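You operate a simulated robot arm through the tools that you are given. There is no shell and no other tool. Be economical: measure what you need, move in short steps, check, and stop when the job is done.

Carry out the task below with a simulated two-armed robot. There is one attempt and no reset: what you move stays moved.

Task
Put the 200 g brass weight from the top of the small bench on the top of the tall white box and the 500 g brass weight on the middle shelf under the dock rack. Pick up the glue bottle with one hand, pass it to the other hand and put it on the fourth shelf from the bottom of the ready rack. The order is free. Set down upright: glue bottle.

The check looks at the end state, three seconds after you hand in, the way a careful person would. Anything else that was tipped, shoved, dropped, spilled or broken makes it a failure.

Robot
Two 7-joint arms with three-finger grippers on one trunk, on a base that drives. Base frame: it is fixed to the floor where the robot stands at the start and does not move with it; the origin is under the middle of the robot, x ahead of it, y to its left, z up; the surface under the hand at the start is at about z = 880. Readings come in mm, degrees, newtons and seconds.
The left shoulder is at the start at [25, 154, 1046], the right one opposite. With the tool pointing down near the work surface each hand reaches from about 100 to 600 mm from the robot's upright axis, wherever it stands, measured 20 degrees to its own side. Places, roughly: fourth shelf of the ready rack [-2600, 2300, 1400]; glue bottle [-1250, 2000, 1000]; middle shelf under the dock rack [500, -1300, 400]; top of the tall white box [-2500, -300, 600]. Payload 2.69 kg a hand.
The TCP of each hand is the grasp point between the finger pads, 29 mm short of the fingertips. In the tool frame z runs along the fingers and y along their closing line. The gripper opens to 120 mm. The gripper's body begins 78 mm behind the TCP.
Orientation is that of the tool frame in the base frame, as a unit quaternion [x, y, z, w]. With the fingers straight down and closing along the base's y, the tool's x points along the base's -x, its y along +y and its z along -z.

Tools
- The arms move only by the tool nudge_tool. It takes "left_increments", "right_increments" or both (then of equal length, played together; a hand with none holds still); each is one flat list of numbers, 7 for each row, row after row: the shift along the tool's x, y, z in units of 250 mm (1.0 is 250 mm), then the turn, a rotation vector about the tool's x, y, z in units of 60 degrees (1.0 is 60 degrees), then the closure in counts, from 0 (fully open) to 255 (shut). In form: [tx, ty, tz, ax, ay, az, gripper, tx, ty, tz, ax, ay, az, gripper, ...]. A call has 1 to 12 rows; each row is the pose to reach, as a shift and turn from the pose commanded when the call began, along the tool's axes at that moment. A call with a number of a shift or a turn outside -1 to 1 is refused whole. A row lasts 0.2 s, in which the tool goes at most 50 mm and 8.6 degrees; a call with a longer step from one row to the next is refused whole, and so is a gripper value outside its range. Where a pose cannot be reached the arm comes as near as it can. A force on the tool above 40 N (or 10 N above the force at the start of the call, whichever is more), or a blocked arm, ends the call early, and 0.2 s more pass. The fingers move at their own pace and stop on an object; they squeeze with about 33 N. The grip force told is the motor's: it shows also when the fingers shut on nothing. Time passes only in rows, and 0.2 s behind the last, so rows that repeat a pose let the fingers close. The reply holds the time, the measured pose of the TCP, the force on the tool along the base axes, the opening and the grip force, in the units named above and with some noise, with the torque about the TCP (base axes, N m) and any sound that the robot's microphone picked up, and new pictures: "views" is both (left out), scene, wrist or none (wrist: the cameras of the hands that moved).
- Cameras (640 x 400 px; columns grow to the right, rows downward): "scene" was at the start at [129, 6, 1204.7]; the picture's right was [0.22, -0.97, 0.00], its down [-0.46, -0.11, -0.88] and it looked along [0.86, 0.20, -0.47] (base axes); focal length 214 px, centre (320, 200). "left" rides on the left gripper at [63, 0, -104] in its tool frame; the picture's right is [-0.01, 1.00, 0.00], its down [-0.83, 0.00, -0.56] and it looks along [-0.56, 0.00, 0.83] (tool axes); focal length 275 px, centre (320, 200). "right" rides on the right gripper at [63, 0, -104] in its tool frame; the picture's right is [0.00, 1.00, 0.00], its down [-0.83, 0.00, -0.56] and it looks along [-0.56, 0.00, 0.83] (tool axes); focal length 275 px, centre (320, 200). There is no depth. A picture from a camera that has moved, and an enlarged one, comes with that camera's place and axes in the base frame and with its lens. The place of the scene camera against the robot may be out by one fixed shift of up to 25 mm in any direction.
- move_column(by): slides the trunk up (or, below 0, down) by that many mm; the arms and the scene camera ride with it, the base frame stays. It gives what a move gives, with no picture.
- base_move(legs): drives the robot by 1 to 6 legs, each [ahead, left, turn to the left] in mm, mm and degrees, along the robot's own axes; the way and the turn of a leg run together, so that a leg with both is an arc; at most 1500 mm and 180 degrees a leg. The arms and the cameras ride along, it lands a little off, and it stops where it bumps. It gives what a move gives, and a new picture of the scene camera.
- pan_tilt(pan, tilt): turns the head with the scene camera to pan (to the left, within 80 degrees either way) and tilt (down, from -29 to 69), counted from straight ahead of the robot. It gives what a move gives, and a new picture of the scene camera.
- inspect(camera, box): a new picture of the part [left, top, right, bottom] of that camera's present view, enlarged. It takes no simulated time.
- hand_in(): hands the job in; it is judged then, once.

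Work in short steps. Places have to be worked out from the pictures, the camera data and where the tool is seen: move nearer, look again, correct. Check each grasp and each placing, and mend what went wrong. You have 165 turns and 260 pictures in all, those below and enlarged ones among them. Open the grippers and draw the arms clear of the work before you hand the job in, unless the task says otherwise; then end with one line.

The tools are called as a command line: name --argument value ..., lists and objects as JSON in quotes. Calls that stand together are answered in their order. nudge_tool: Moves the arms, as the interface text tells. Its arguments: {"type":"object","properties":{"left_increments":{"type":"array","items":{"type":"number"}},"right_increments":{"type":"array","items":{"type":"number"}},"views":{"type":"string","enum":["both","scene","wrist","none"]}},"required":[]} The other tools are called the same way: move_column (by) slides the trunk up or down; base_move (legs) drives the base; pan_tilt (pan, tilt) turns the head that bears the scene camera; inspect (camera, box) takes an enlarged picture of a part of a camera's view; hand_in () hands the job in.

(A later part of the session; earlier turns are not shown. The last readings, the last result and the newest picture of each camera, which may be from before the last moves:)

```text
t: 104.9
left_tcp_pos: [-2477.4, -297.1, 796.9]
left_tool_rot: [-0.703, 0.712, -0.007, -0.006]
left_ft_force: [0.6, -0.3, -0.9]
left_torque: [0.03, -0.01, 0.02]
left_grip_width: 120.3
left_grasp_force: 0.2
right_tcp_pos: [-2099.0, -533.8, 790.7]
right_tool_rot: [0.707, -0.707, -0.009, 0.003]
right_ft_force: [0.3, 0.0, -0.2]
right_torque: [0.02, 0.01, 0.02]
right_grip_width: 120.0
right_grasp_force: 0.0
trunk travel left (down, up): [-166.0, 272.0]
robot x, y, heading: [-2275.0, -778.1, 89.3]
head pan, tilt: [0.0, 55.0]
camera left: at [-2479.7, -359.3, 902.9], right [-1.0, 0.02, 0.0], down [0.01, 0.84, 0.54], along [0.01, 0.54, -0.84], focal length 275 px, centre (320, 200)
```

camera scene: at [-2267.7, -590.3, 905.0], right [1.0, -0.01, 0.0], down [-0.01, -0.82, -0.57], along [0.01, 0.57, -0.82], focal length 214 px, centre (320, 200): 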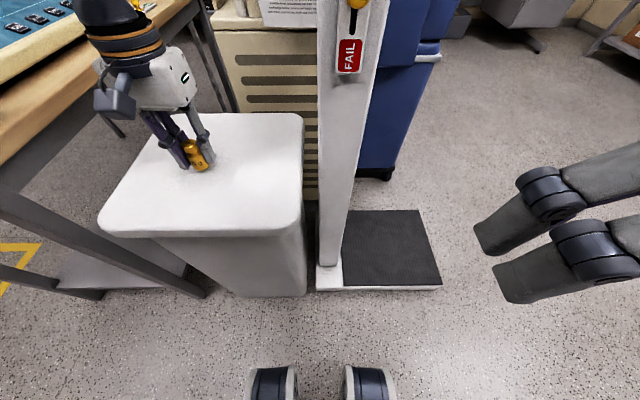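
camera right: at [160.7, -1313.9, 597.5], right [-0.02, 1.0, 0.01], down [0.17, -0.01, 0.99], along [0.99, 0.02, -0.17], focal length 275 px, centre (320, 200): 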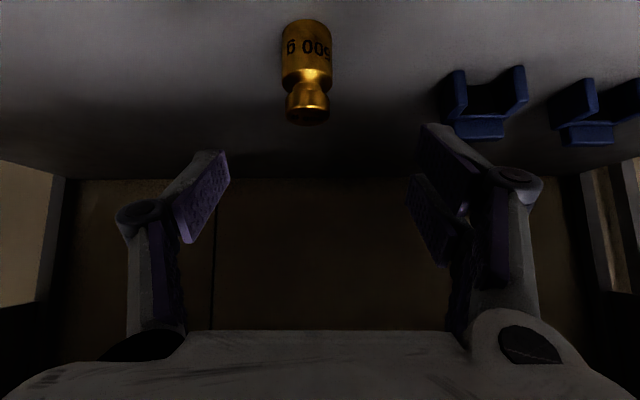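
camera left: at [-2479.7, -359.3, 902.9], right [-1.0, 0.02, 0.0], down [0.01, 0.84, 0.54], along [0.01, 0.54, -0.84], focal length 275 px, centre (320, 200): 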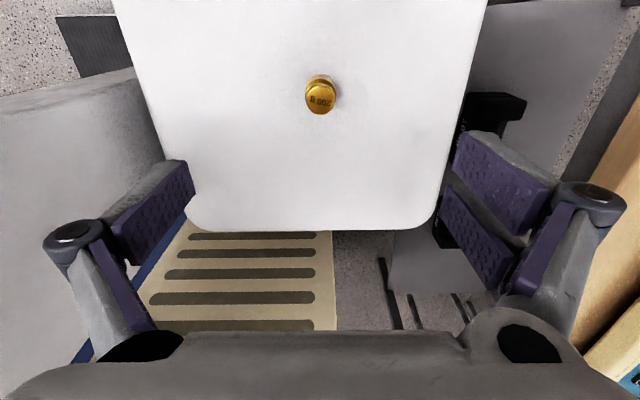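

200 g is standing on the white box. Raise the trunk, retract the left hand over the way it came.

move_column --by 255

nudge_tool --left_increments '[0.18, 0, 0, 0, 0, 0, 120, 0.37, 0, 0, 0, 0, 0, 120, 0.56, 0, 0, 0, 0, 0, 120, 0.74, 0, 0, 0, 0, 0, 120, 0.92, 0, 0, 0, 0, 0, 120, 0.92, 0, 0, 0, 0, 0, 120]' --views "none"

pan_tilt --pan 80 --tilt 35

```text
t: 107.5
left_tcp_pos: [-2478.0, -297.8, 1051.3]
left_tool_rot: [-0.704, 0.711, -0.008, -0.006]
left_ft_force: [-0.8, -0.9, -0.8]
left_torque: [-0.04, -0.02, 0.0]
left_grip_width: 120.1
left_grasp_force: 0.1
right_tcp_pos: [-2099.9, -533.5, 1043.9]
right_tool_rot: [-0.707, 0.707, 0.008, -0.004]
right_ft_force: [-0.1, -0.6, -0.4]
right_torque: [0.01, 0.0, -0.04]
right_grip_width: 119.7
right_grasp_force: 0.1
trunk travel left (down, up): [-421.0, 17.0]
robot x, y, heading: [-2273.9, -781.8, 89.4]
head pan, tilt: [0.0, 55.0]
```

```text
t: 108.9
left_tcp_pos: [-2479.8, -527.7, 1056.7]
left_tool_rot: [-0.704, 0.71, -0.007, -0.006]
left_ft_force: [0.6, 0.5, 0.0]
left_torque: [-0.02, -0.02, 0.01]
left_grip_width: 63.5
left_grasp_force: 0.1
right_tcp_pos: [-2099.4, -534.9, 1045.8]
right_tool_rot: [0.707, -0.707, -0.01, 0.004]
right_ft_force: [-0.8, 0.0, -0.1]
right_torque: [-0.04, -0.01, -0.01]
right_grip_width: 120.1
right_grasp_force: 0.0
trunk travel left (down, up): [-421.0, 17.0]
robot x, y, heading: [-2271.2, -779.0, 89.4]
head pan, tilt: [0.0, 55.0]
```

```text
t: 110.4
left_tcp_pos: [-2480.4, -527.5, 1056.3]
left_tool_rot: [-0.703, 0.711, -0.007, -0.005]
left_ft_force: [0.1, 1.1, 0.4]
left_torque: [-0.03, -0.04, 0.02]
left_grip_width: 63.7
left_grasp_force: 0.0
right_tcp_pos: [-2098.9, -534.6, 1045.3]
right_tool_rot: [0.707, -0.707, -0.009, 0.004]
right_ft_force: [-0.6, -0.5, -1.0]
right_torque: [0.0, 0.0, 0.0]
right_grip_width: 119.9
right_grasp_force: 0.0
trunk travel left (down, up): [-421.0, 17.0]
robot x, y, heading: [-2270.4, -775.7, 89.5]
head pan, tilt: [80.0, 35.0]
camera scene: at [-2356.2, -752.1, 1208.0], right [0.18, 0.98, 0.0], down [0.56, -0.11, -0.82], along [-0.81, 0.15, -0.57], focal length 214 px, centre (320, 200)
```

scene: 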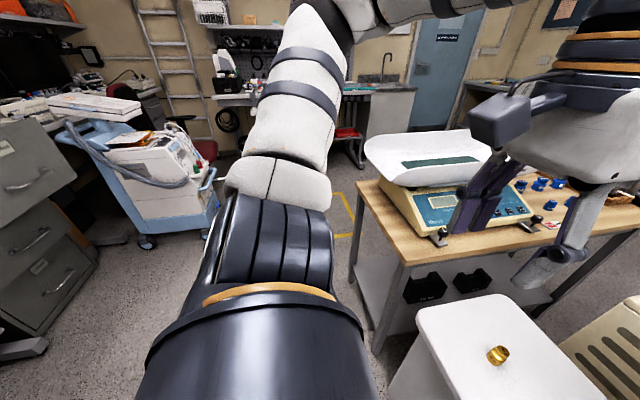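

Placed well. Now slide right to open floor and drive north toward the glue bottle's desk.

base_move --legs '[[0, -950, 0], [1300, 0, 0]]'

pan_tilt --pan 0 --tilt 20

```text
t: 124.2
left_tcp_pos: [-1518.9, 757.7, 1055.4]
left_tool_rot: [-0.705, 0.709, -0.007, -0.006]
left_ft_force: [0.6, 0.3, -0.8]
left_torque: [0.02, 0.01, 0.01]
left_grip_width: 63.5
left_grasp_force: 0.0
right_tcp_pos: [-1138.9, 752.1, 1045.0]
right_tool_rot: [0.708, -0.706, -0.008, 0.003]
right_ft_force: [0.5, 0.9, 0.6]
right_torque: [0.02, 0.01, 0.0]
right_grip_width: 120.1
right_grasp_force: 0.0
trunk travel left (down, up): [-421.0, 17.0]
robot x, y, heading: [-1312.9, 506.1, 89.4]
head pan, tilt: [80.0, 35.0]
camera scene: at [-1395.1, 533.4, 1208.0], right [0.18, 0.98, 0.0], down [0.56, -0.1, -0.82], along [-0.81, 0.15, -0.57], focal length 214 px, centre (320, 200)
```

scene: 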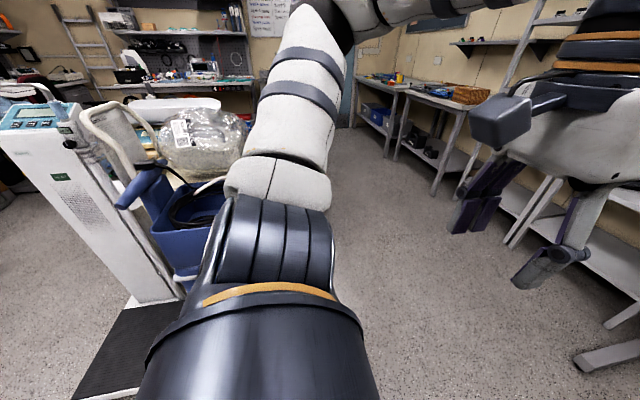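

```text
t: 125.7
left_tcp_pos: [-1519.1, 758.6, 1055.5]
left_tool_rot: [-0.705, 0.709, -0.006, -0.004]
left_ft_force: [-0.7, -0.3, 0.8]
left_torque: [0.01, -0.01, 0.01]
left_grip_width: 63.5
left_grasp_force: 0.0
right_tcp_pos: [-1138.9, 751.6, 1045.1]
right_tool_rot: [0.708, -0.706, -0.009, 0.003]
right_ft_force: [0.0, -0.3, -0.4]
right_torque: [0.01, -0.03, 0.01]
right_grip_width: 120.0
right_grasp_force: 0.1
trunk travel left (down, up): [-421.0, 17.0]
robot x, y, heading: [-1313.2, 511.7, 89.7]
head pan, tilt: [0.0, 20.0]
camera scene: at [-1307.9, 610.4, 1231.8], right [1.0, -0.01, 0.0], down [0.0, -0.34, -0.94], along [0.01, 0.94, -0.34], focal length 214 px, centre (320, 200)
```

scene: 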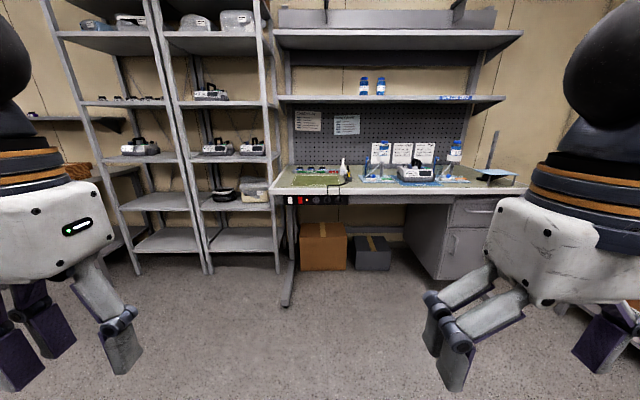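

inspect --camera "scene" --box '[260, 60, 540, 210]'

inspect --camera "scene" --box '[40, 0, 300, 280]'

```text
2.29 times, centred on (400, 135) of scene
camera zoom: at [-1307.9, 610.4, 1231.8], right [1.0, -0.01, 0.0], down [0.0, -0.34, -0.94], along [0.01, 0.94, -0.34], focal length 490 px, centre (137, 349)
```

zoom: 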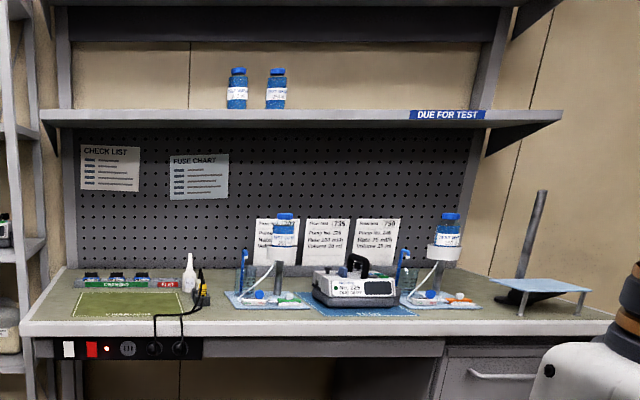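

```text
1.43 times, centred on (170, 140) of scene
camera zoom: at [-1307.9, 610.4, 1231.8], right [1.0, -0.01, 0.0], down [0.0, -0.34, -0.94], along [0.01, 0.94, -0.34], focal length 306 px, centre (534, 286)
```

zoom: 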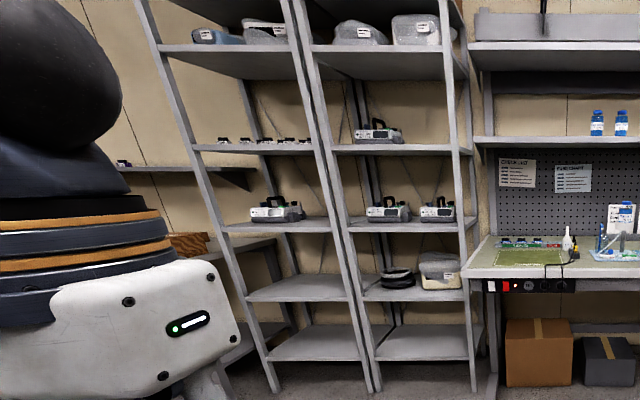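

The white nozzle bottle near (−1145, 2015) is the glue; the fourth shelf of the READY rack holds small items. Drive 780 mm closer and look.

base_move --legs '[[780, 0, 0]]'

pan_tilt --pan -15 --tilt 25

inspect --camera "scene" --box '[220, 100, 420, 300]'

```text
t: 129.9
left_tcp_pos: [-1514.3, 1537.1, 1055.7]
left_tool_rot: [-0.703, 0.711, -0.007, -0.006]
left_ft_force: [0.1, 0.1, 0.2]
left_torque: [-0.02, -0.02, -0.02]
left_grip_width: 63.6
left_grasp_force: 0.1
right_tcp_pos: [-1132.7, 1531.0, 1045.4]
right_tool_rot: [0.708, -0.706, -0.009, 0.003]
right_ft_force: [0.2, -0.5, -0.6]
right_torque: [-0.02, 0.02, 0.01]
right_grip_width: 119.9
right_grasp_force: 0.1
trunk travel left (down, up): [-421.0, 17.0]
robot x, y, heading: [-1305.2, 1288.1, 89.2]
head pan, tilt: [0.0, 20.0]
camera scene: at [-1301.7, 1389.9, 1231.8], right [1.0, -0.01, 0.0], down [0.0, -0.34, -0.94], along [0.01, 0.94, -0.34], focal length 214 px, centre (320, 200)
```

scene: 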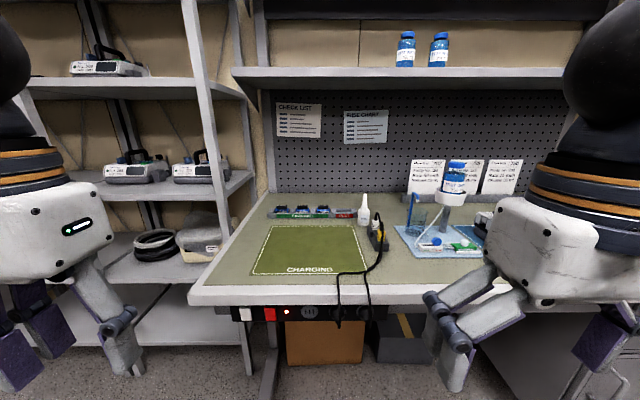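

```text
t: 130.7
left_tcp_pos: [-1513.3, 1537.1, 1055.5]
left_tool_rot: [-0.704, 0.71, -0.007, -0.006]
left_ft_force: [-0.6, -0.7, -0.4]
left_torque: [0.0, -0.03, 0.01]
left_grip_width: 63.8
left_grasp_force: 0.0
right_tcp_pos: [-1134.0, 1531.6, 1044.3]
right_tool_rot: [0.708, -0.706, -0.009, 0.003]
right_ft_force: [-0.6, 0.3, -0.5]
right_torque: [0.01, 0.0, -0.03]
right_grip_width: 119.8
right_grasp_force: 0.1
trunk travel left (down, up): [-421.0, 17.0]
robot x, y, heading: [-1306.5, 1289.1, 89.3]
head pan, tilt: [-15.0, 25.0]
camera scene: at [-1278.0, 1385.3, 1223.8], right [0.96, -0.27, 0.0], down [-0.11, -0.41, -0.91], along [0.24, 0.87, -0.42], focal length 214 px, centre (320, 200)
```

scene: 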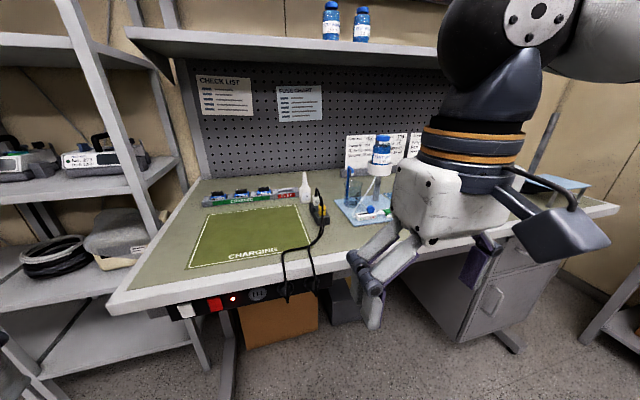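

```text
2.00 times, centred on (320, 200) of scene
camera zoom: at [-1278.0, 1385.3, 1223.8], right [0.96, -0.27, 0.0], down [-0.11, -0.41, -0.91], along [0.24, 0.87, -0.42], focal length 429 px, centre (320, 200)
```

zoom: 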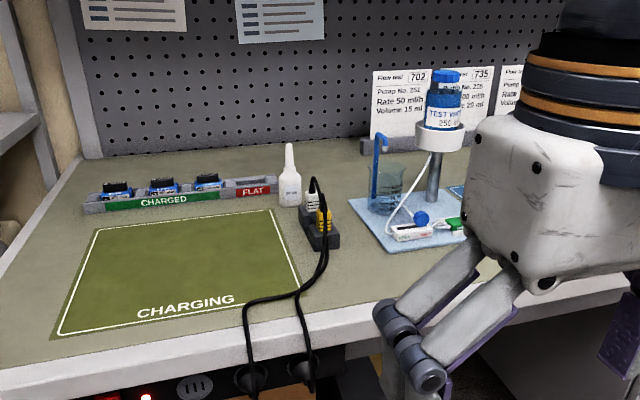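

Bottle ≈(−1135, 2085), base z≈886, body ~60 mm tall, ~40 mm wide, plus nozzle to ≈1000; a charger block with plugs is close in front-right. Drive nearer and use the right wrist camera for a close look.

base_move --legs '[[130, 0, 0]]'

nudge_tool --right_increments '[-0.16, 0, -0.06, 0, 0, 0, 0, -0.32, 0, -0.12, 0, -0.1, 0, 0, -0.48, 0, -0.2, 0, -0.22, 0, 0, -0.62, 0, -0.24, 0, -0.34, 0, 0, -0.62, 0, -0.24, 0, -0.34, 0, 0]' --views "both"

```text
t: 131.9
left_tcp_pos: [-1510.6, 1665.9, 1055.7]
left_tool_rot: [-0.704, 0.71, -0.008, -0.007]
left_ft_force: [0.3, -0.3, -0.9]
left_torque: [-0.03, 0.01, -0.01]
left_grip_width: 63.6
left_grasp_force: 0.1
right_tcp_pos: [-1130.8, 1660.4, 1045.3]
right_tool_rot: [0.708, -0.706, -0.008, 0.004]
right_ft_force: [-1.4, -0.1, -0.8]
right_torque: [-0.05, 0.0, -0.03]
right_grip_width: 120.1
right_grasp_force: 0.0
trunk travel left (down, up): [-421.0, 17.0]
robot x, y, heading: [-1302.4, 1417.2, 89.5]
head pan, tilt: [-15.0, 25.0]
camera scene: at [-1276.8, 1514.6, 1223.7], right [0.96, -0.27, 0.0], down [-0.11, -0.41, -0.91], along [0.24, 0.87, -0.42], focal length 214 px, centre (320, 200)
```

scene: 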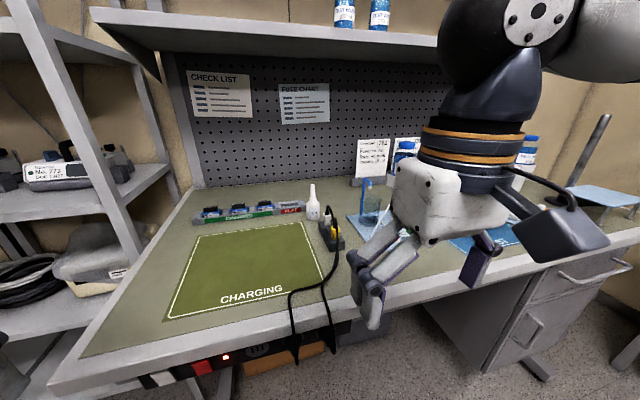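

```text
t: 133.1
left_tcp_pos: [-1511.8, 1665.9, 1055.8]
left_tool_rot: [-0.704, 0.71, -0.006, -0.006]
left_ft_force: [0.1, 0.6, -0.4]
left_torque: [0.0, 0.01, 0.01]
left_grip_width: 63.6
left_grasp_force: 0.1
right_tcp_pos: [-1129.5, 1815.7, 1106.5]
right_tool_rot: [-0.695, 0.696, 0.134, 0.122]
right_ft_force: [-0.5, -0.3, 0.6]
right_torque: [0.0, 0.04, -0.03]
right_grip_width: 120.1
right_grasp_force: 0.1
trunk travel left (down, up): [-421.0, 17.0]
robot x, y, heading: [-1305.9, 1413.6, 89.7]
head pan, tilt: [-15.0, 25.0]
camera scene: at [-1276.8, 1513.6, 1223.8], right [0.96, -0.27, 0.0], down [-0.11, -0.41, -0.91], along [0.24, 0.87, -0.42], focal length 214 px, centre (320, 200)
camera right: at [-1128.2, 1719.7, 1181.9], right [-1.0, -0.01, 0.02], down [0.01, 0.58, 0.82], along [-0.01, 0.82, -0.58], focal length 275 px, centre (320, 200)
```

scene: 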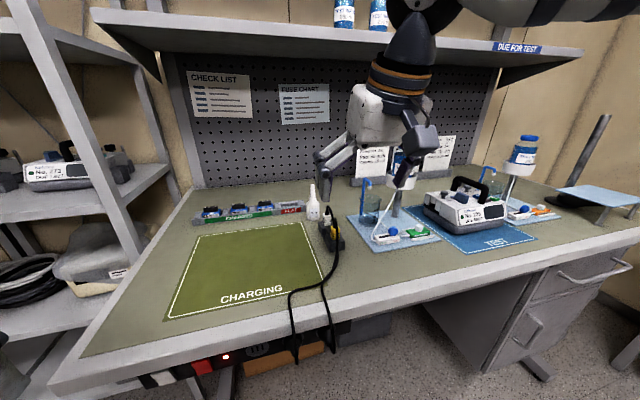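
right: 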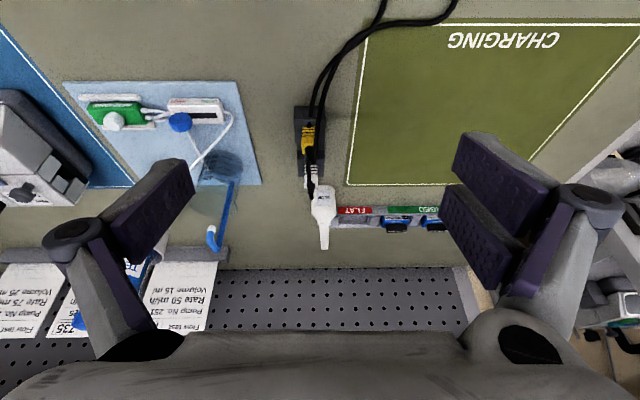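

From the wrist view the bottle is at about (−1139, 2120); charger block spans x −1142…−1096, y 1940–2067 with a cable arch to z≈965; both sides of the bottle are free for fingers closing along x. Drive 90 mm closer, keeping the ~21° pitch.

base_move --legs '[[90, 0, 0]]'

nudge_tool --right_increments '[-0.1, 0, 0.03, 0, 0, 0, 50, -0.2, 0, 0.06, 0, 0, 0, 50, -0.2, 0, 0.06, 0, 0, 0, 50]' --views "both"

```text
t: 134.2
left_tcp_pos: [-1511.5, 1756.7, 1055.6]
left_tool_rot: [-0.704, 0.71, -0.008, -0.006]
left_ft_force: [0.3, 0.4, -0.4]
left_torque: [-0.04, 0.0, -0.02]
left_grip_width: 63.7
left_grasp_force: 0.0
right_tcp_pos: [-1129.6, 1905.2, 1106.1]
right_tool_rot: [0.696, -0.695, -0.134, -0.121]
right_ft_force: [-0.3, -0.2, -1.4]
right_torque: [-0.03, 0.01, 0.01]
right_grip_width: 120.2
right_grasp_force: 0.0
trunk travel left (down, up): [-421.0, 17.0]
robot x, y, heading: [-1300.4, 1504.7, 89.4]
head pan, tilt: [-15.0, 25.0]
camera scene: at [-1276.1, 1604.2, 1223.7], right [0.96, -0.27, 0.0], down [-0.11, -0.41, -0.91], along [0.24, 0.87, -0.42], focal length 214 px, centre (320, 200)
```

scene: 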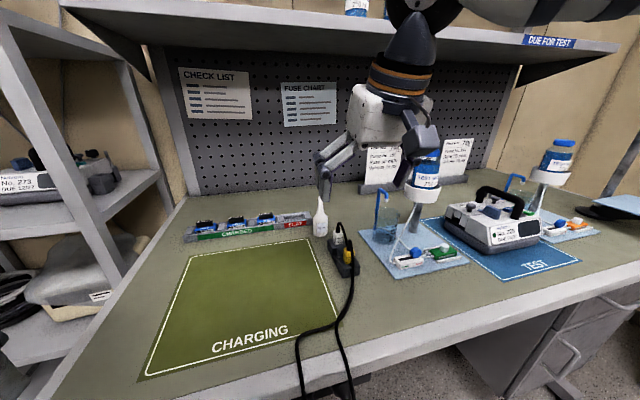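

```text
t: 135.1
left_tcp_pos: [-1510.9, 1755.3, 1055.8]
left_tool_rot: [-0.704, 0.71, -0.007, -0.006]
left_ft_force: [-0.3, 0.5, 1.1]
left_torque: [0.01, -0.02, -0.03]
left_grip_width: 63.8
left_grasp_force: 0.1
right_tcp_pos: [-1128.5, 1956.7, 1111.1]
right_tool_rot: [0.696, -0.695, -0.134, -0.122]
right_ft_force: [0.1, -0.8, 0.3]
right_torque: [-0.04, 0.0, -0.02]
right_grip_width: 96.7
right_grasp_force: 0.1
trunk travel left (down, up): [-421.0, 17.0]
robot x, y, heading: [-1305.8, 1507.1, 89.6]
head pan, tilt: [-15.0, 25.0]
camera scene: at [-1275.9, 1603.1, 1223.8], right [0.96, -0.27, 0.0], down [-0.11, -0.41, -0.91], along [0.24, 0.87, -0.42], focal length 214 px, centre (320, 200)
camera right: at [-1126.6, 1861.8, 1185.8], right [-1.0, -0.01, 0.02], down [0.01, 0.58, 0.82], along [-0.01, 0.82, -0.58], focal length 275 px, centre (320, 200)
```

scene: 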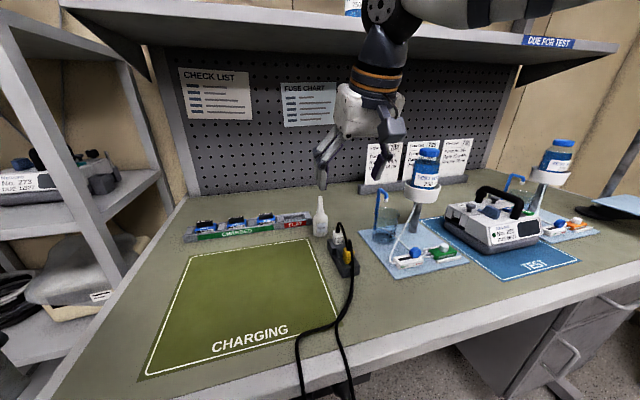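
right: 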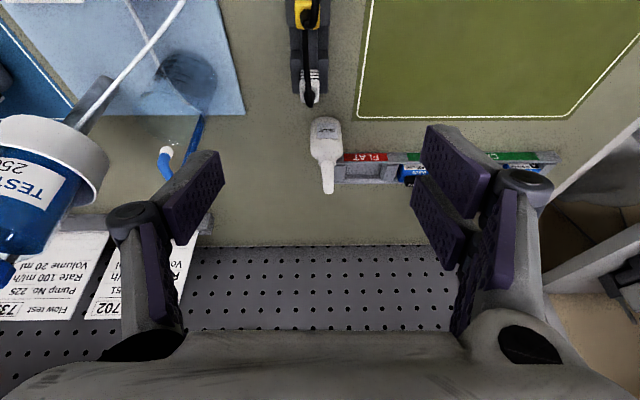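

Bottle refined: (−1139, ~2110), base ≈890, tip ≈990. Bring the fingers above the tip: TCP ≈(−1139, 2085, 1040).

nudge_tool --right_increments '[-0.094, 0.01, 0.112, 0, 0, 0, 50, -0.188, 0.02, 0.224, 0, 0, 0, 50, -0.282, 0.03, 0.336, 0, 0, 0, 50, -0.376, 0.04, 0.448, 0, 0, 0, 50, -0.376, 0.04, 0.448, 0, 0, 0, 50]' --views "both"

```text
t: 136.2
left_tcp_pos: [-1511.4, 1755.1, 1056.8]
left_tool_rot: [-0.704, 0.71, -0.006, -0.006]
left_ft_force: [-0.3, -0.3, -0.8]
left_torque: [0.02, 0.01, 0.01]
left_grip_width: 63.5
left_grasp_force: 0.1
right_tcp_pos: [-1141.2, 2083.2, 1040.7]
right_tool_rot: [0.696, -0.695, -0.135, -0.121]
right_ft_force: [-0.4, -0.1, 0.9]
right_torque: [0.02, 0.01, 0.0]
right_grip_width: 96.5
right_grasp_force: 0.0
trunk travel left (down, up): [-421.0, 17.0]
robot x, y, heading: [-1303.5, 1505.2, 89.6]
head pan, tilt: [-15.0, 25.0]
camera scene: at [-1276.0, 1602.8, 1223.9], right [0.96, -0.27, 0.0], down [-0.11, -0.41, -0.91], along [0.24, 0.87, -0.42], focal length 214 px, centre (320, 200)
camera right: at [-1139.8, 1989.2, 1115.0], right [-1.0, -0.01, 0.02], down [0.01, 0.58, 0.82], along [-0.02, 0.82, -0.58], focal length 275 px, centre (320, 200)
```

scene: 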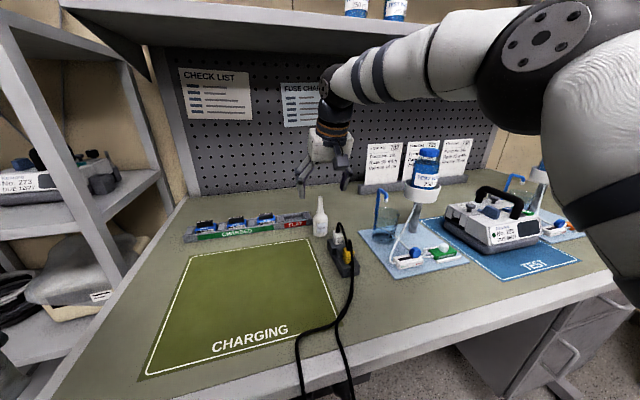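
right: 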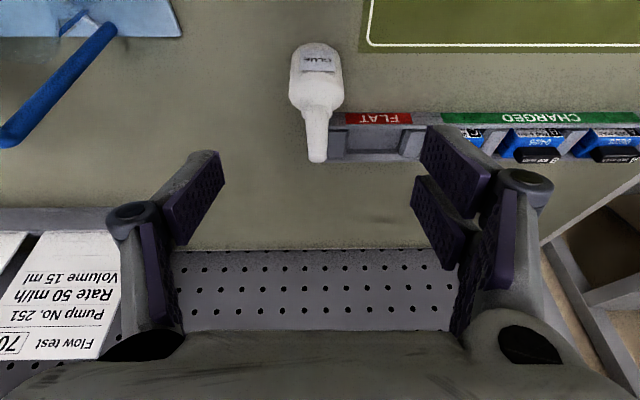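

Aligned in x; bottle axis y≈2107. Descend to TCP ≈(−1141, 2107, 938) with fingers straddling it, then look.

nudge_tool --right_increments '[0.018, 0, 0.14, 0, 0, 0, 50, 0.036, 0, 0.28, 0, 0, 0, 50, 0.056, 0, 0.416, 0, 0, 0, 50, 0.056, 0, 0.416, 0, 0, 0, 50]' --views "both"

```text
t: 137.2
left_tcp_pos: [-1511.2, 1754.5, 1056.6]
left_tool_rot: [-0.704, 0.71, -0.007, -0.006]
left_ft_force: [-0.1, 0.4, 0.1]
left_torque: [0.03, 0.03, -0.01]
left_grip_width: 63.6
left_grasp_force: 0.0
right_tcp_pos: [-1142.3, 2108.7, 936.4]
right_tool_rot: [-0.695, 0.696, 0.134, 0.122]
right_ft_force: [0.3, 0.0, 0.8]
right_torque: [-0.02, 0.02, 0.01]
right_grip_width: 96.4
right_grasp_force: 0.0
trunk travel left (down, up): [-421.0, 17.0]
robot x, y, heading: [-1307.2, 1506.2, 89.5]
head pan, tilt: [-15.0, 25.0]
camera scene: at [-1276.1, 1603.1, 1223.9], right [0.96, -0.27, 0.0], down [-0.11, -0.41, -0.91], along [0.24, 0.87, -0.42], focal length 214 px, centre (320, 200)
camera right: at [-1141.3, 2013.1, 1012.6], right [-1.0, -0.01, 0.02], down [0.01, 0.58, 0.82], along [-0.01, 0.82, -0.58], focal length 275 px, centre (320, 200)
```

scene: 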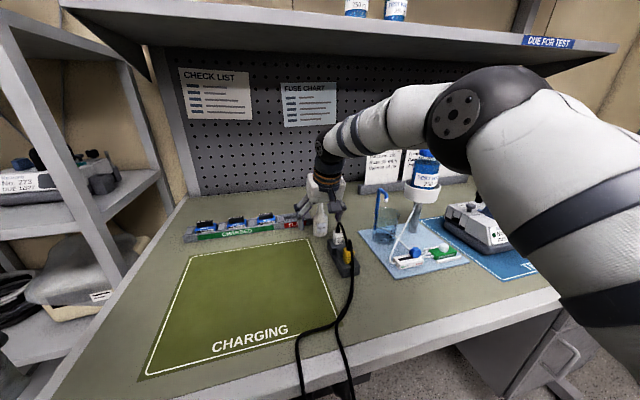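
right: 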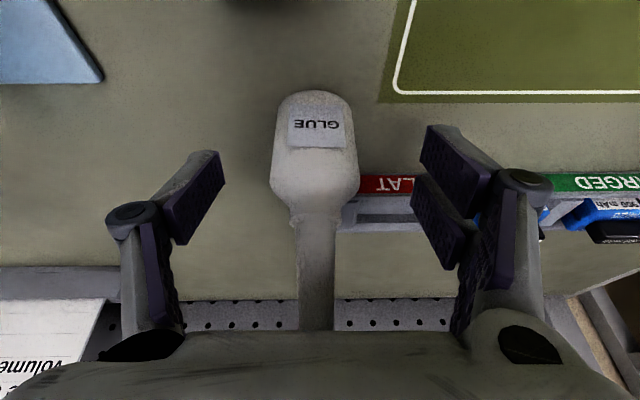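

The body sits between the fingers; I go 8 mm lower for more pad contact and close.

nudge_tool --right_increments '[0.011, 0, 0.03, 0, 0, 0, 50, 0.011, 0, 0.03, 0, 0, 0, 140, 0.011, 0, 0.03, 0, 0, 0, 255, 0.011, 0, 0.03, 0, 0, 0, 255, 0.011, 0, 0.03, 0, 0, 0, 255]' --views "wrist"

```text
t: 138.4
left_tcp_pos: [-1511.5, 1755.6, 1055.6]
left_tool_rot: [-0.704, 0.71, -0.007, -0.006]
left_ft_force: [-0.5, -1.1, 0.1]
left_torque: [0.01, 0.03, 0.02]
left_grip_width: 63.8
left_grasp_force: 0.2
right_tcp_pos: [-1143.0, 2108.8, 929.1]
right_tool_rot: [0.695, -0.695, -0.135, -0.122]
right_ft_force: [0.3, 0.0, 0.8]
right_torque: [-0.05, -0.01, 0.0]
right_grip_width: 40.8
right_grasp_force: 33.0
trunk travel left (down, up): [-421.0, 17.0]
robot x, y, heading: [-1304.0, 1505.5, 89.6]
head pan, tilt: [-15.0, 25.0]
camera right: at [-1141.3, 2013.0, 1004.5], right [-1.0, -0.01, 0.02], down [0.01, 0.58, 0.82], along [-0.01, 0.82, -0.58], focal length 275 px, centre (320, 200)
```

right: 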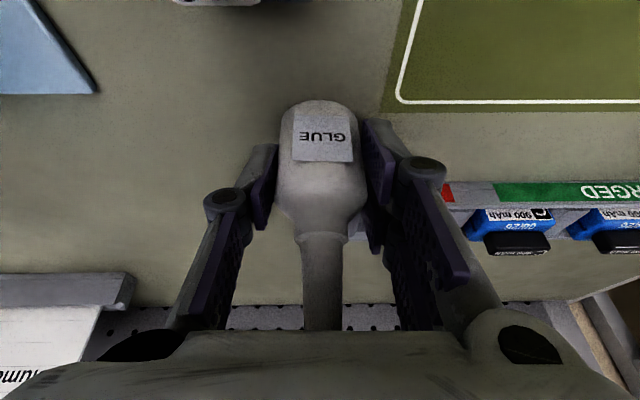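

Glue gripped (40.8 mm, 33 N). Lift 100 mm straight up and check.

nudge_tool --right_increments '[-0.036, 0, -0.093, 0, 0, 0, 255, -0.072, 0, -0.187, 0, 0, 0, 255, -0.108, 0, -0.28, 0, 0, 0, 255, -0.143, 0, -0.374, 0, 0, 0, 255, -0.143, 0, -0.374, 0, 0, 0, 255]' --views "both"

```text
t: 139.7
left_tcp_pos: [-1511.1, 1756.3, 1057.3]
left_tool_rot: [-0.704, 0.71, -0.006, -0.006]
left_ft_force: [0.5, 0.3, 0.1]
left_torque: [-0.03, -0.02, 0.04]
left_grip_width: 63.6
left_grasp_force: 0.1
right_tcp_pos: [-1142.3, 2109.3, 1028.4]
right_tool_rot: [0.696, -0.695, -0.134, -0.122]
right_ft_force: [0.2, -0.1, -0.7]
right_torque: [0.03, 0.0, 0.04]
right_grip_width: 40.6
right_grasp_force: 33.0
trunk travel left (down, up): [-421.0, 17.0]
robot x, y, heading: [-1303.6, 1509.6, 89.4]
head pan, tilt: [-15.0, 25.0]
camera scene: at [-1276.0, 1603.7, 1223.7], right [0.96, -0.27, 0.0], down [-0.11, -0.41, -0.91], along [0.24, 0.87, -0.42], focal length 214 px, centre (320, 200)
camera right: at [-1139.8, 2013.4, 1103.9], right [-1.0, -0.01, 0.02], down [0.01, 0.58, 0.82], along [-0.01, 0.82, -0.58], focal length 275 px, centre (320, 200)
```

scene: 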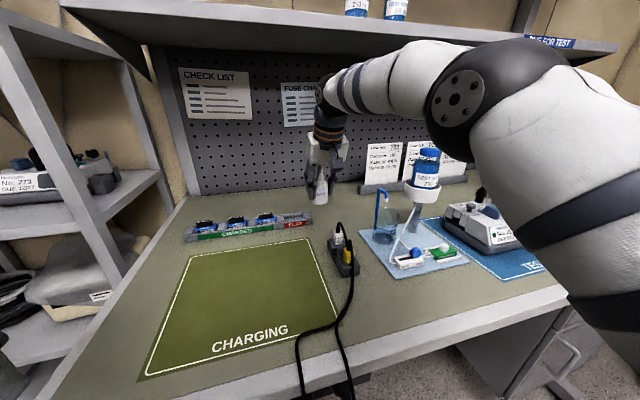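
right: 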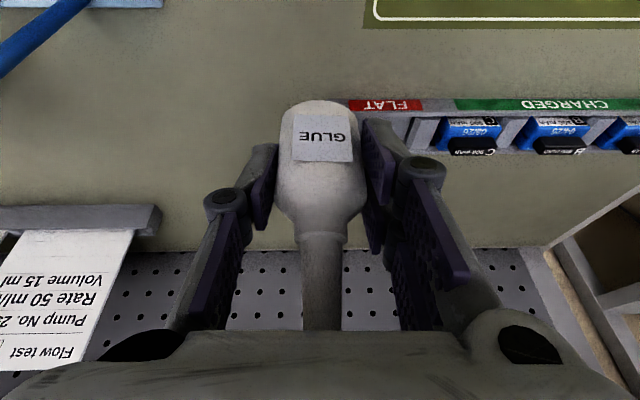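

The bottle is lifted cleanly. Back away 700 mm into open floor for the hand-over.

base_move --legs '[[-700, 0, 0]]'

```text
t: 143.5
left_tcp_pos: [-1517.0, 1053.0, 1056.6]
left_tool_rot: [-0.705, 0.709, -0.007, -0.006]
left_ft_force: [-0.6, 0.8, -0.2]
left_torque: [0.01, 0.01, -0.02]
left_grip_width: 63.5
left_grasp_force: 0.1
right_tcp_pos: [-1147.9, 1406.6, 1029.8]
right_tool_rot: [0.696, -0.695, -0.135, -0.121]
right_ft_force: [0.4, 0.6, -0.8]
right_torque: [0.02, -0.01, 0.01]
right_grip_width: 40.5
right_grasp_force: 33.0
trunk travel left (down, up): [-421.0, 17.0]
robot x, y, heading: [-1311.5, 808.4, 89.6]
head pan, tilt: [-15.0, 25.0]
camera scene: at [-1281.4, 901.3, 1223.8], right [0.96, -0.26, 0.0], down [-0.11, -0.41, -0.91], along [0.24, 0.87, -0.42], focal length 214 px, centre (320, 200)
```

scene: 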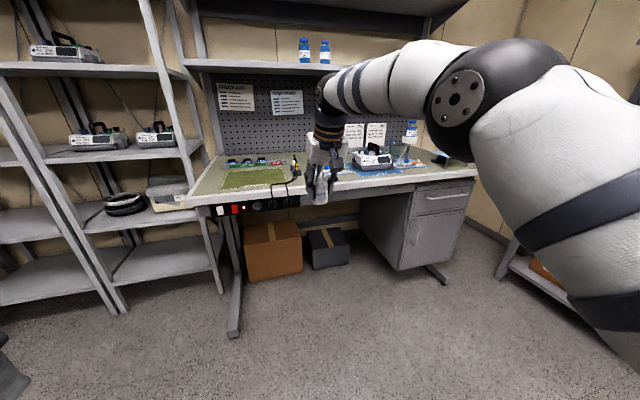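

Now stage the hand-over: right hand pulls the bottle back to about 450 ahead, left hand starts pitching forward (fingers toward horizontal) on its side.

nudge_tool --right_increments '[0.08, 0.036, -0.03, 0, 0, 0, 255, 0.16, 0.073, -0.061, 0, 0, 0, 255, 0.24, 0.11, -0.092, 0, 0, 0, 255, 0.32, 0.146, -0.123, 0, 0, 0, 255, 0.4, 0.183, -0.154, 0, 0, 0, 255, 0.48, 0.22, -0.185, 0, 0, 0, 255, 0.56, 0.256, -0.215, 0, 0, 0, 255, 0.56, 0.256, -0.215, 0, 0, 0, 255]' --left_increments '[-0.07, 0, 0, 0, -0.14, 0, 60, -0.15, 0, 0, 0, -0.28, 0, 60, -0.22, 0, 0, 0, -0.42, 0, 60, -0.3, 0, 0, 0, -0.56, 0, 60, -0.37, 0, 0, 0, -0.7, 0, 60, -0.44, 0, 0, 0, -0.84, 0, 60, -0.52, 0, 0, 0, -0.98, 0, 60, -0.52, 0, 0, 0, -1.0, 0, 60]' --views "scene"

```text
t: 145.3
left_tcp_pos: [-1515.2, 1203.8, 1067.0]
left_tool_rot: [-0.614, 0.617, 0.346, 0.35]
left_ft_force: [0.2, 0.1, 0.1]
left_torque: [0.01, 0.0, 0.0]
left_grip_width: 91.8
left_grasp_force: 0.1
left hand out of reach, approached as far as the arm can: row 6, 7, 8
right_tcp_pos: [-1211.1, 1256.8, 1029.6]
right_tool_rot: [0.696, -0.694, -0.135, -0.122]
right_ft_force: [-1.0, 0.0, -0.5]
right_torque: [0.02, -0.03, -0.06]
right_grip_width: 40.5
right_grasp_force: 33.0
trunk travel left (down, up): [-421.0, 17.0]
robot x, y, heading: [-1308.6, 799.6, 89.6]
head pan, tilt: [-15.0, 25.0]
camera scene: at [-1281.5, 901.5, 1223.8], right [0.96, -0.26, 0.0], down [-0.11, -0.41, -0.91], along [0.24, 0.87, -0.42], focal length 214 px, centre (320, 200)
```

scene: 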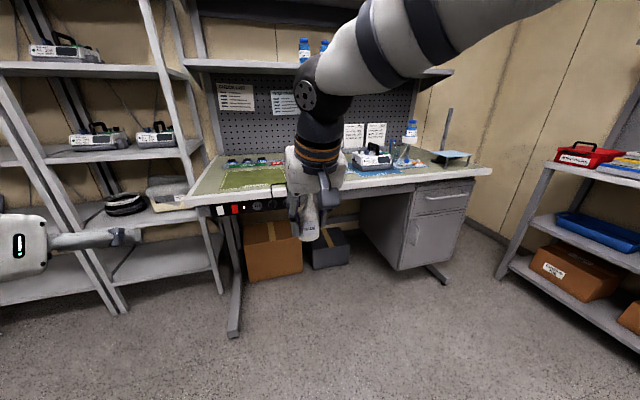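

Left stopped at 59° pitch because the wrist gets too near the body; pointing it toward the right frees that. Turn it to point at the bottle from the left, camera down, keeping a 150 mm gap.

nudge_tool --left_increments '[0.006, -0.07, 0.033, 0.12, -0.034, 0.034, 60, 0.013, -0.15, 0.067, 0.24, -0.067, 0.067, 60, 0.02, -0.22, 0.1, 0.36, -0.1, 0.1, 60, 0.026, -0.3, 0.133, 0.48, -0.134, 0.134, 60, 0.032, -0.37, 0.167, 0.6, -0.168, 0.168, 60, 0.039, -0.45, 0.2, 0.72, -0.2, 0.2, 60, 0.046, -0.53, 0.233, 0.84, -0.235, 0.235, 60, 0.052, -0.6, 0.267, 0.96, -0.27, 0.27, 60, 0.052, -0.6, 0.267, 0.96, -0.27, 0.27, 60]' --views "both"

```text
t: 147.3
left_tcp_pos: [-1364.3, 1252.0, 1021.2]
left_tool_rot: [-0.228, 0.73, 0.131, 0.63]
left_ft_force: [0.0, 0.2, -0.6]
left_torque: [0.01, 0.0, -0.03]
left_grip_width: 91.5
left_grasp_force: 0.0
left hand out of reach, approached as far as the arm can: row 1
right_tcp_pos: [-1210.6, 1256.0, 1029.3]
right_tool_rot: [0.695, -0.695, -0.134, -0.122]
right_ft_force: [-0.3, 0.1, -1.1]
right_torque: [-0.05, 0.01, 0.0]
right_grip_width: 40.5
right_grasp_force: 32.9
trunk travel left (down, up): [-421.0, 17.0]
robot x, y, heading: [-1309.4, 802.8, 89.7]
head pan, tilt: [-15.0, 25.0]
camera scene: at [-1281.5, 901.3, 1223.8], right [0.96, -0.26, 0.0], down [-0.11, -0.41, -0.91], along [0.24, 0.87, -0.42], focal length 214 px, centre (320, 200)
camera left: at [-1461.7, 1191.2, 978.4], right [-0.5, 0.86, -0.09], down [-0.39, -0.13, 0.91], along [0.77, 0.49, 0.4], focal length 275 px, centre (320, 200)
```

scene: 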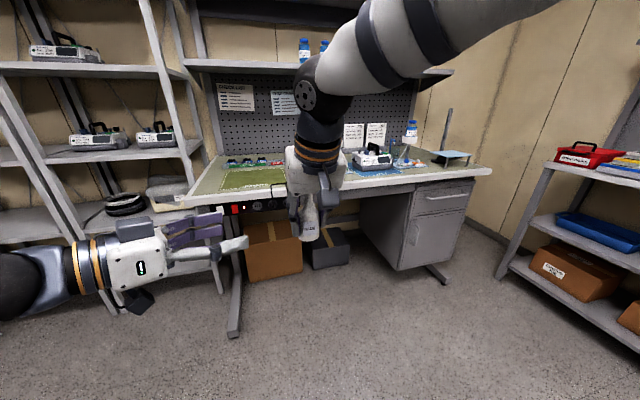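
left: 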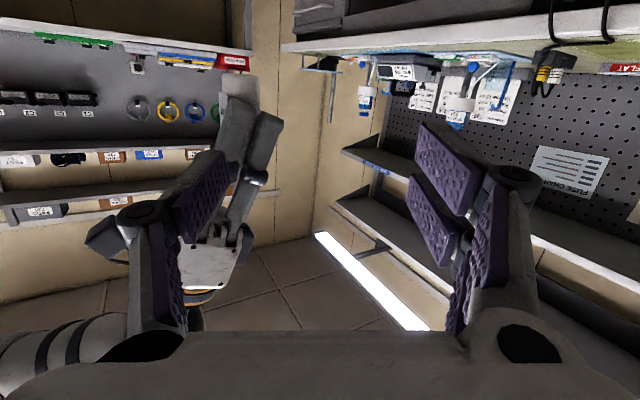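

Left hand now points mostly at the bottle. Finish the remaining 31° of the turn in place.

nudge_tool --left_increments '[0, 0, 0, 0.125, -0.035, 0.035, 60, 0, 0, 0, 0.25, -0.07, 0.07, 60, 0, 0, 0, 0.375, -0.105, 0.105, 60, 0, 0, 0, 0.5, -0.14, 0.14, 60, 0, 0, 0, 0.5, -0.14, 0.14, 60]' --views "wrist"

pan_tilt --pan 10 --tilt 35

```text
t: 148.5
left_tcp_pos: [-1364.8, 1251.9, 1022.0]
left_tool_rot: [0.006, 0.707, 0.001, 0.708]
left_ft_force: [0.3, -0.6, 0.3]
left_torque: [-0.03, 0.02, -0.01]
left_grip_width: 91.8
left_grasp_force: 0.0
right_tcp_pos: [-1211.0, 1256.7, 1030.8]
right_tool_rot: [0.696, -0.695, -0.135, -0.122]
right_ft_force: [-0.3, -0.2, -0.6]
right_torque: [-0.02, 0.0, 0.01]
right_grip_width: 40.7
right_grasp_force: 33.0
trunk travel left (down, up): [-421.0, 17.0]
robot x, y, heading: [-1306.2, 802.6, 89.7]
head pan, tilt: [-15.0, 25.0]
camera left: at [-1469.6, 1253.5, 959.6], right [0.01, 1.0, 0.01], down [-0.56, -0.01, 0.83], along [0.83, -0.01, 0.56], focal length 275 px, centre (320, 200)
```

left: 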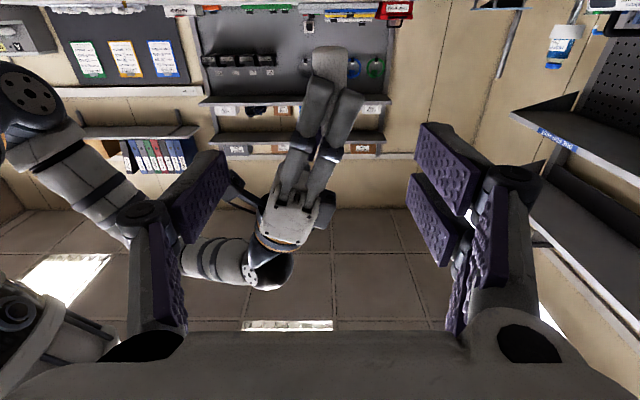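

```text
t: 149.4
left_tcp_pos: [-1364.4, 1251.5, 1022.0]
left_tool_rot: [0.006, 0.707, -0.001, 0.708]
left_ft_force: [-1.0, 0.4, 0.2]
left_torque: [-0.01, 0.0, 0.0]
left_grip_width: 91.7
left_grasp_force: 0.1
right_tcp_pos: [-1210.9, 1257.7, 1029.7]
right_tool_rot: [0.696, -0.694, -0.135, -0.122]
right_ft_force: [-0.2, -0.4, -0.1]
right_torque: [0.0, 0.04, 0.01]
right_grip_width: 40.8
right_grasp_force: 33.1
trunk travel left (down, up): [-421.0, 17.0]
robot x, y, heading: [-1306.2, 803.0, 89.7]
head pan, tilt: [10.0, 35.0]
camera scene: at [-1320.4, 899.6, 1208.0], right [0.99, 0.17, 0.0], down [0.1, -0.57, -0.82], along [-0.14, 0.81, -0.57], focal length 214 px, centre (320, 200)
```

scene: 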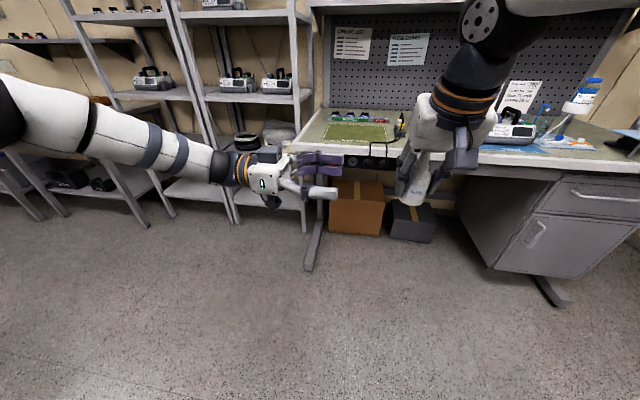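

Left tool now points straight along +x at the bottle. Advance it 153 mm so that its fingers straddle the body, 10 mm below the right grip and crosswise to it.

nudge_tool --left_increments '[0.005, 0.011, 0.15, 0, 0, 0, 60, 0.01, 0.022, 0.3, 0, 0, 0, 60, 0.016, 0.022, 0.42, 0, 0, 0, 60, 0.016, 0.022, 0.52, 0, 0, 0, 60, 0.016, 0.022, 0.6, 0, 0, 0, 60, 0.016, 0.022, 0.6, 0, 0, 0, 60]' --views "both"

```text
t: 150.8
left_tcp_pos: [-1213.2, 1257.3, 1018.5]
left_tool_rot: [0.005, 0.707, -0.001, 0.708]
left_ft_force: [-0.7, -0.4, -0.5]
left_torque: [0.03, -0.01, -0.01]
left_grip_width: 91.6
left_grasp_force: 0.1
right_tcp_pos: [-1211.4, 1255.4, 1032.1]
right_tool_rot: [0.697, -0.693, -0.135, -0.121]
right_ft_force: [-0.3, -1.5, -0.2]
right_torque: [0.03, -0.01, -0.01]
right_grip_width: 40.5
right_grasp_force: 33.3
trunk travel left (down, up): [-421.0, 17.0]
robot x, y, heading: [-1310.0, 802.2, 89.6]
head pan, tilt: [10.0, 35.0]
camera scene: at [-1320.7, 899.6, 1208.0], right [0.99, 0.17, 0.0], down [0.1, -0.57, -0.82], along [-0.14, 0.81, -0.57], focal length 214 px, centre (320, 200)
camera left: at [-1319.1, 1257.4, 955.5], right [0.01, 1.0, 0.01], down [-0.56, 0.0, 0.83], along [0.83, -0.01, 0.56], focal length 275 px, centre (320, 200)
```

scene: 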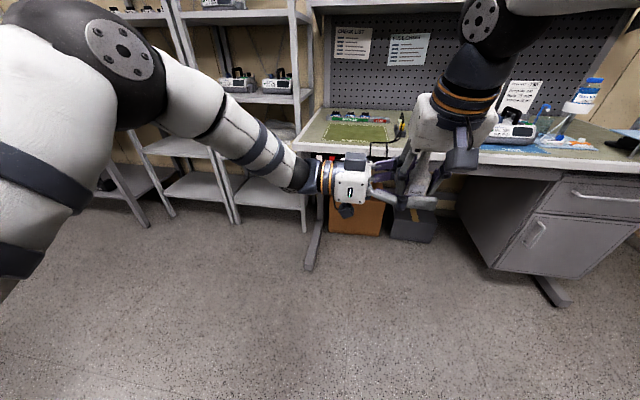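
left: 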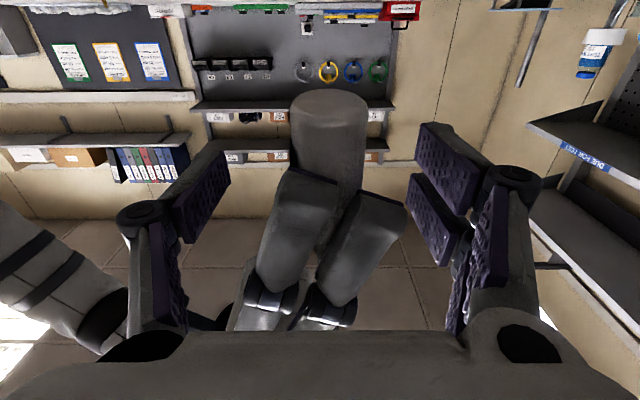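

The pictures show the right gripper's near side is forked (two pads ±23 mm wide), which may interfere with my left pads. Inspect closely before closing.

inspect --camera "scene" --box '[330, 90, 510, 240]'

inspect --camera "right" --box '[100, 50, 560, 340]'

```text
2.67 times, centred on (420, 165) of scene
camera zoom: at [-1320.7, 899.6, 1208.0], right [0.99, 0.17, 0.0], down [0.1, -0.57, -0.82], along [-0.14, 0.81, -0.57], focal length 572 px, centre (53, 293)
```

zoom: 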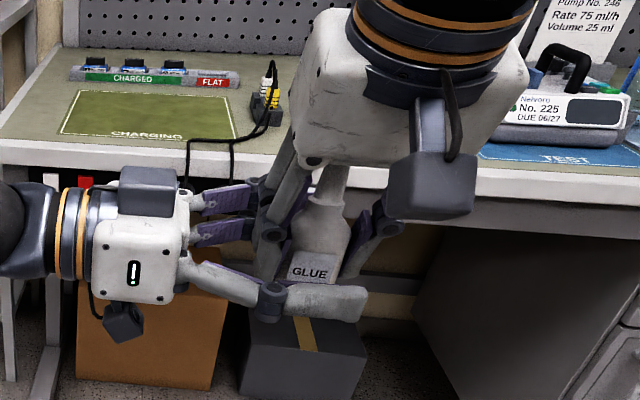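

```text
1.38 times, centred on (330, 195) of right
camera zoom: at [-1209.6, 1161.7, 1105.3], right [-1.0, -0.01, 0.02], down [0.01, 0.58, 0.82], along [-0.02, 0.82, -0.58], focal length 380 px, centre (306, 207)
```

zoom: 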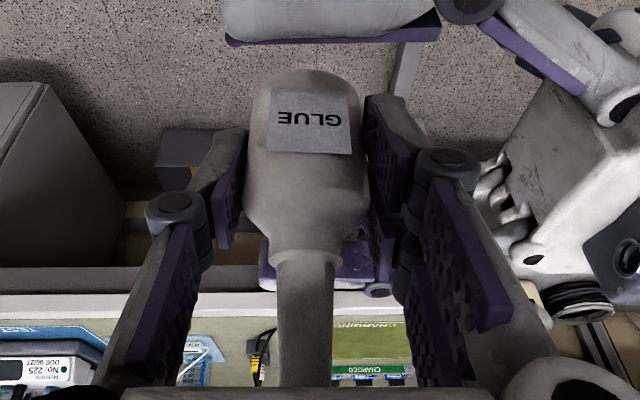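

Each gripper has one finger opposing a two-pronged fork; the right fork faces my left palm. If the left hand goes 22 mm further, its pads end before the fork and the diverging links straddle it. Advance and close partway to check.

nudge_tool --left_increments '[0, 0, 0.044, 0, 0, 0, 60, 0, 0, 0.088, 0, 0, 0, 60, 0, 0, 0.088, 0, 0, 0, 100, 0, 0, 0.088, 0, 0, 0, 135, 0, 0, 0.088, 0, 0, 0, 135]' --views "none"

inspect --camera "right" --box '[100, 50, 560, 340]'

inspect --camera "left" --box '[100, 50, 560, 340]'

```text
t: 152.0
left_tcp_pos: [-1190.3, 1257.4, 1018.2]
left_tool_rot: [0.006, 0.707, 0.0, 0.708]
left_ft_force: [0.5, 0.0, -0.2]
left_torque: [0.02, 0.0, 0.0]
left_grip_width: 56.5
left_grasp_force: 0.0
right_tcp_pos: [-1211.6, 1256.6, 1030.0]
right_tool_rot: [0.696, -0.695, -0.135, -0.122]
right_ft_force: [0.1, -0.4, -0.2]
right_torque: [-0.02, 0.0, -0.03]
right_grip_width: 40.5
right_grasp_force: 32.8
trunk travel left (down, up): [-421.0, 17.0]
robot x, y, heading: [-1308.1, 799.6, 89.7]
head pan, tilt: [10.0, 35.0]
```

```text
1.38 times, centred on (330, 195) of right
camera zoom: at [-1209.5, 1161.7, 1105.3], right [-1.0, -0.01, 0.02], down [0.01, 0.58, 0.82], along [-0.02, 0.82, -0.58], focal length 380 px, centre (306, 207)
```

zoom: 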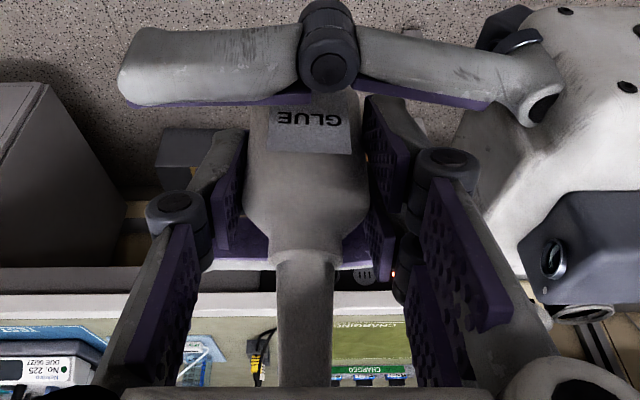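

```text
1.38 times, centred on (330, 195) of left
camera zoom: at [-1297.2, 1257.6, 955.2], right [0.01, 1.0, 0.01], down [-0.56, 0.0, 0.83], along [0.83, -0.01, 0.56], focal length 380 px, centre (306, 207)
```

zoom: 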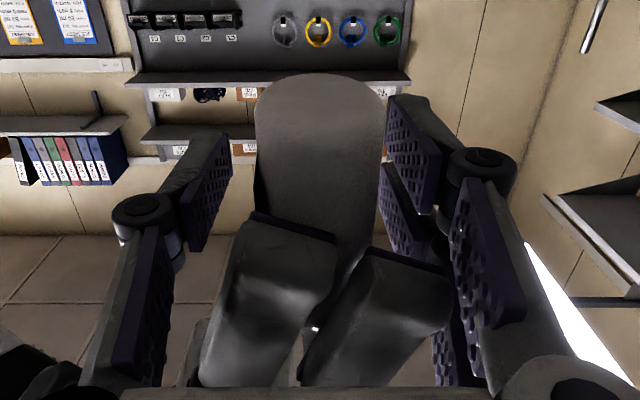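

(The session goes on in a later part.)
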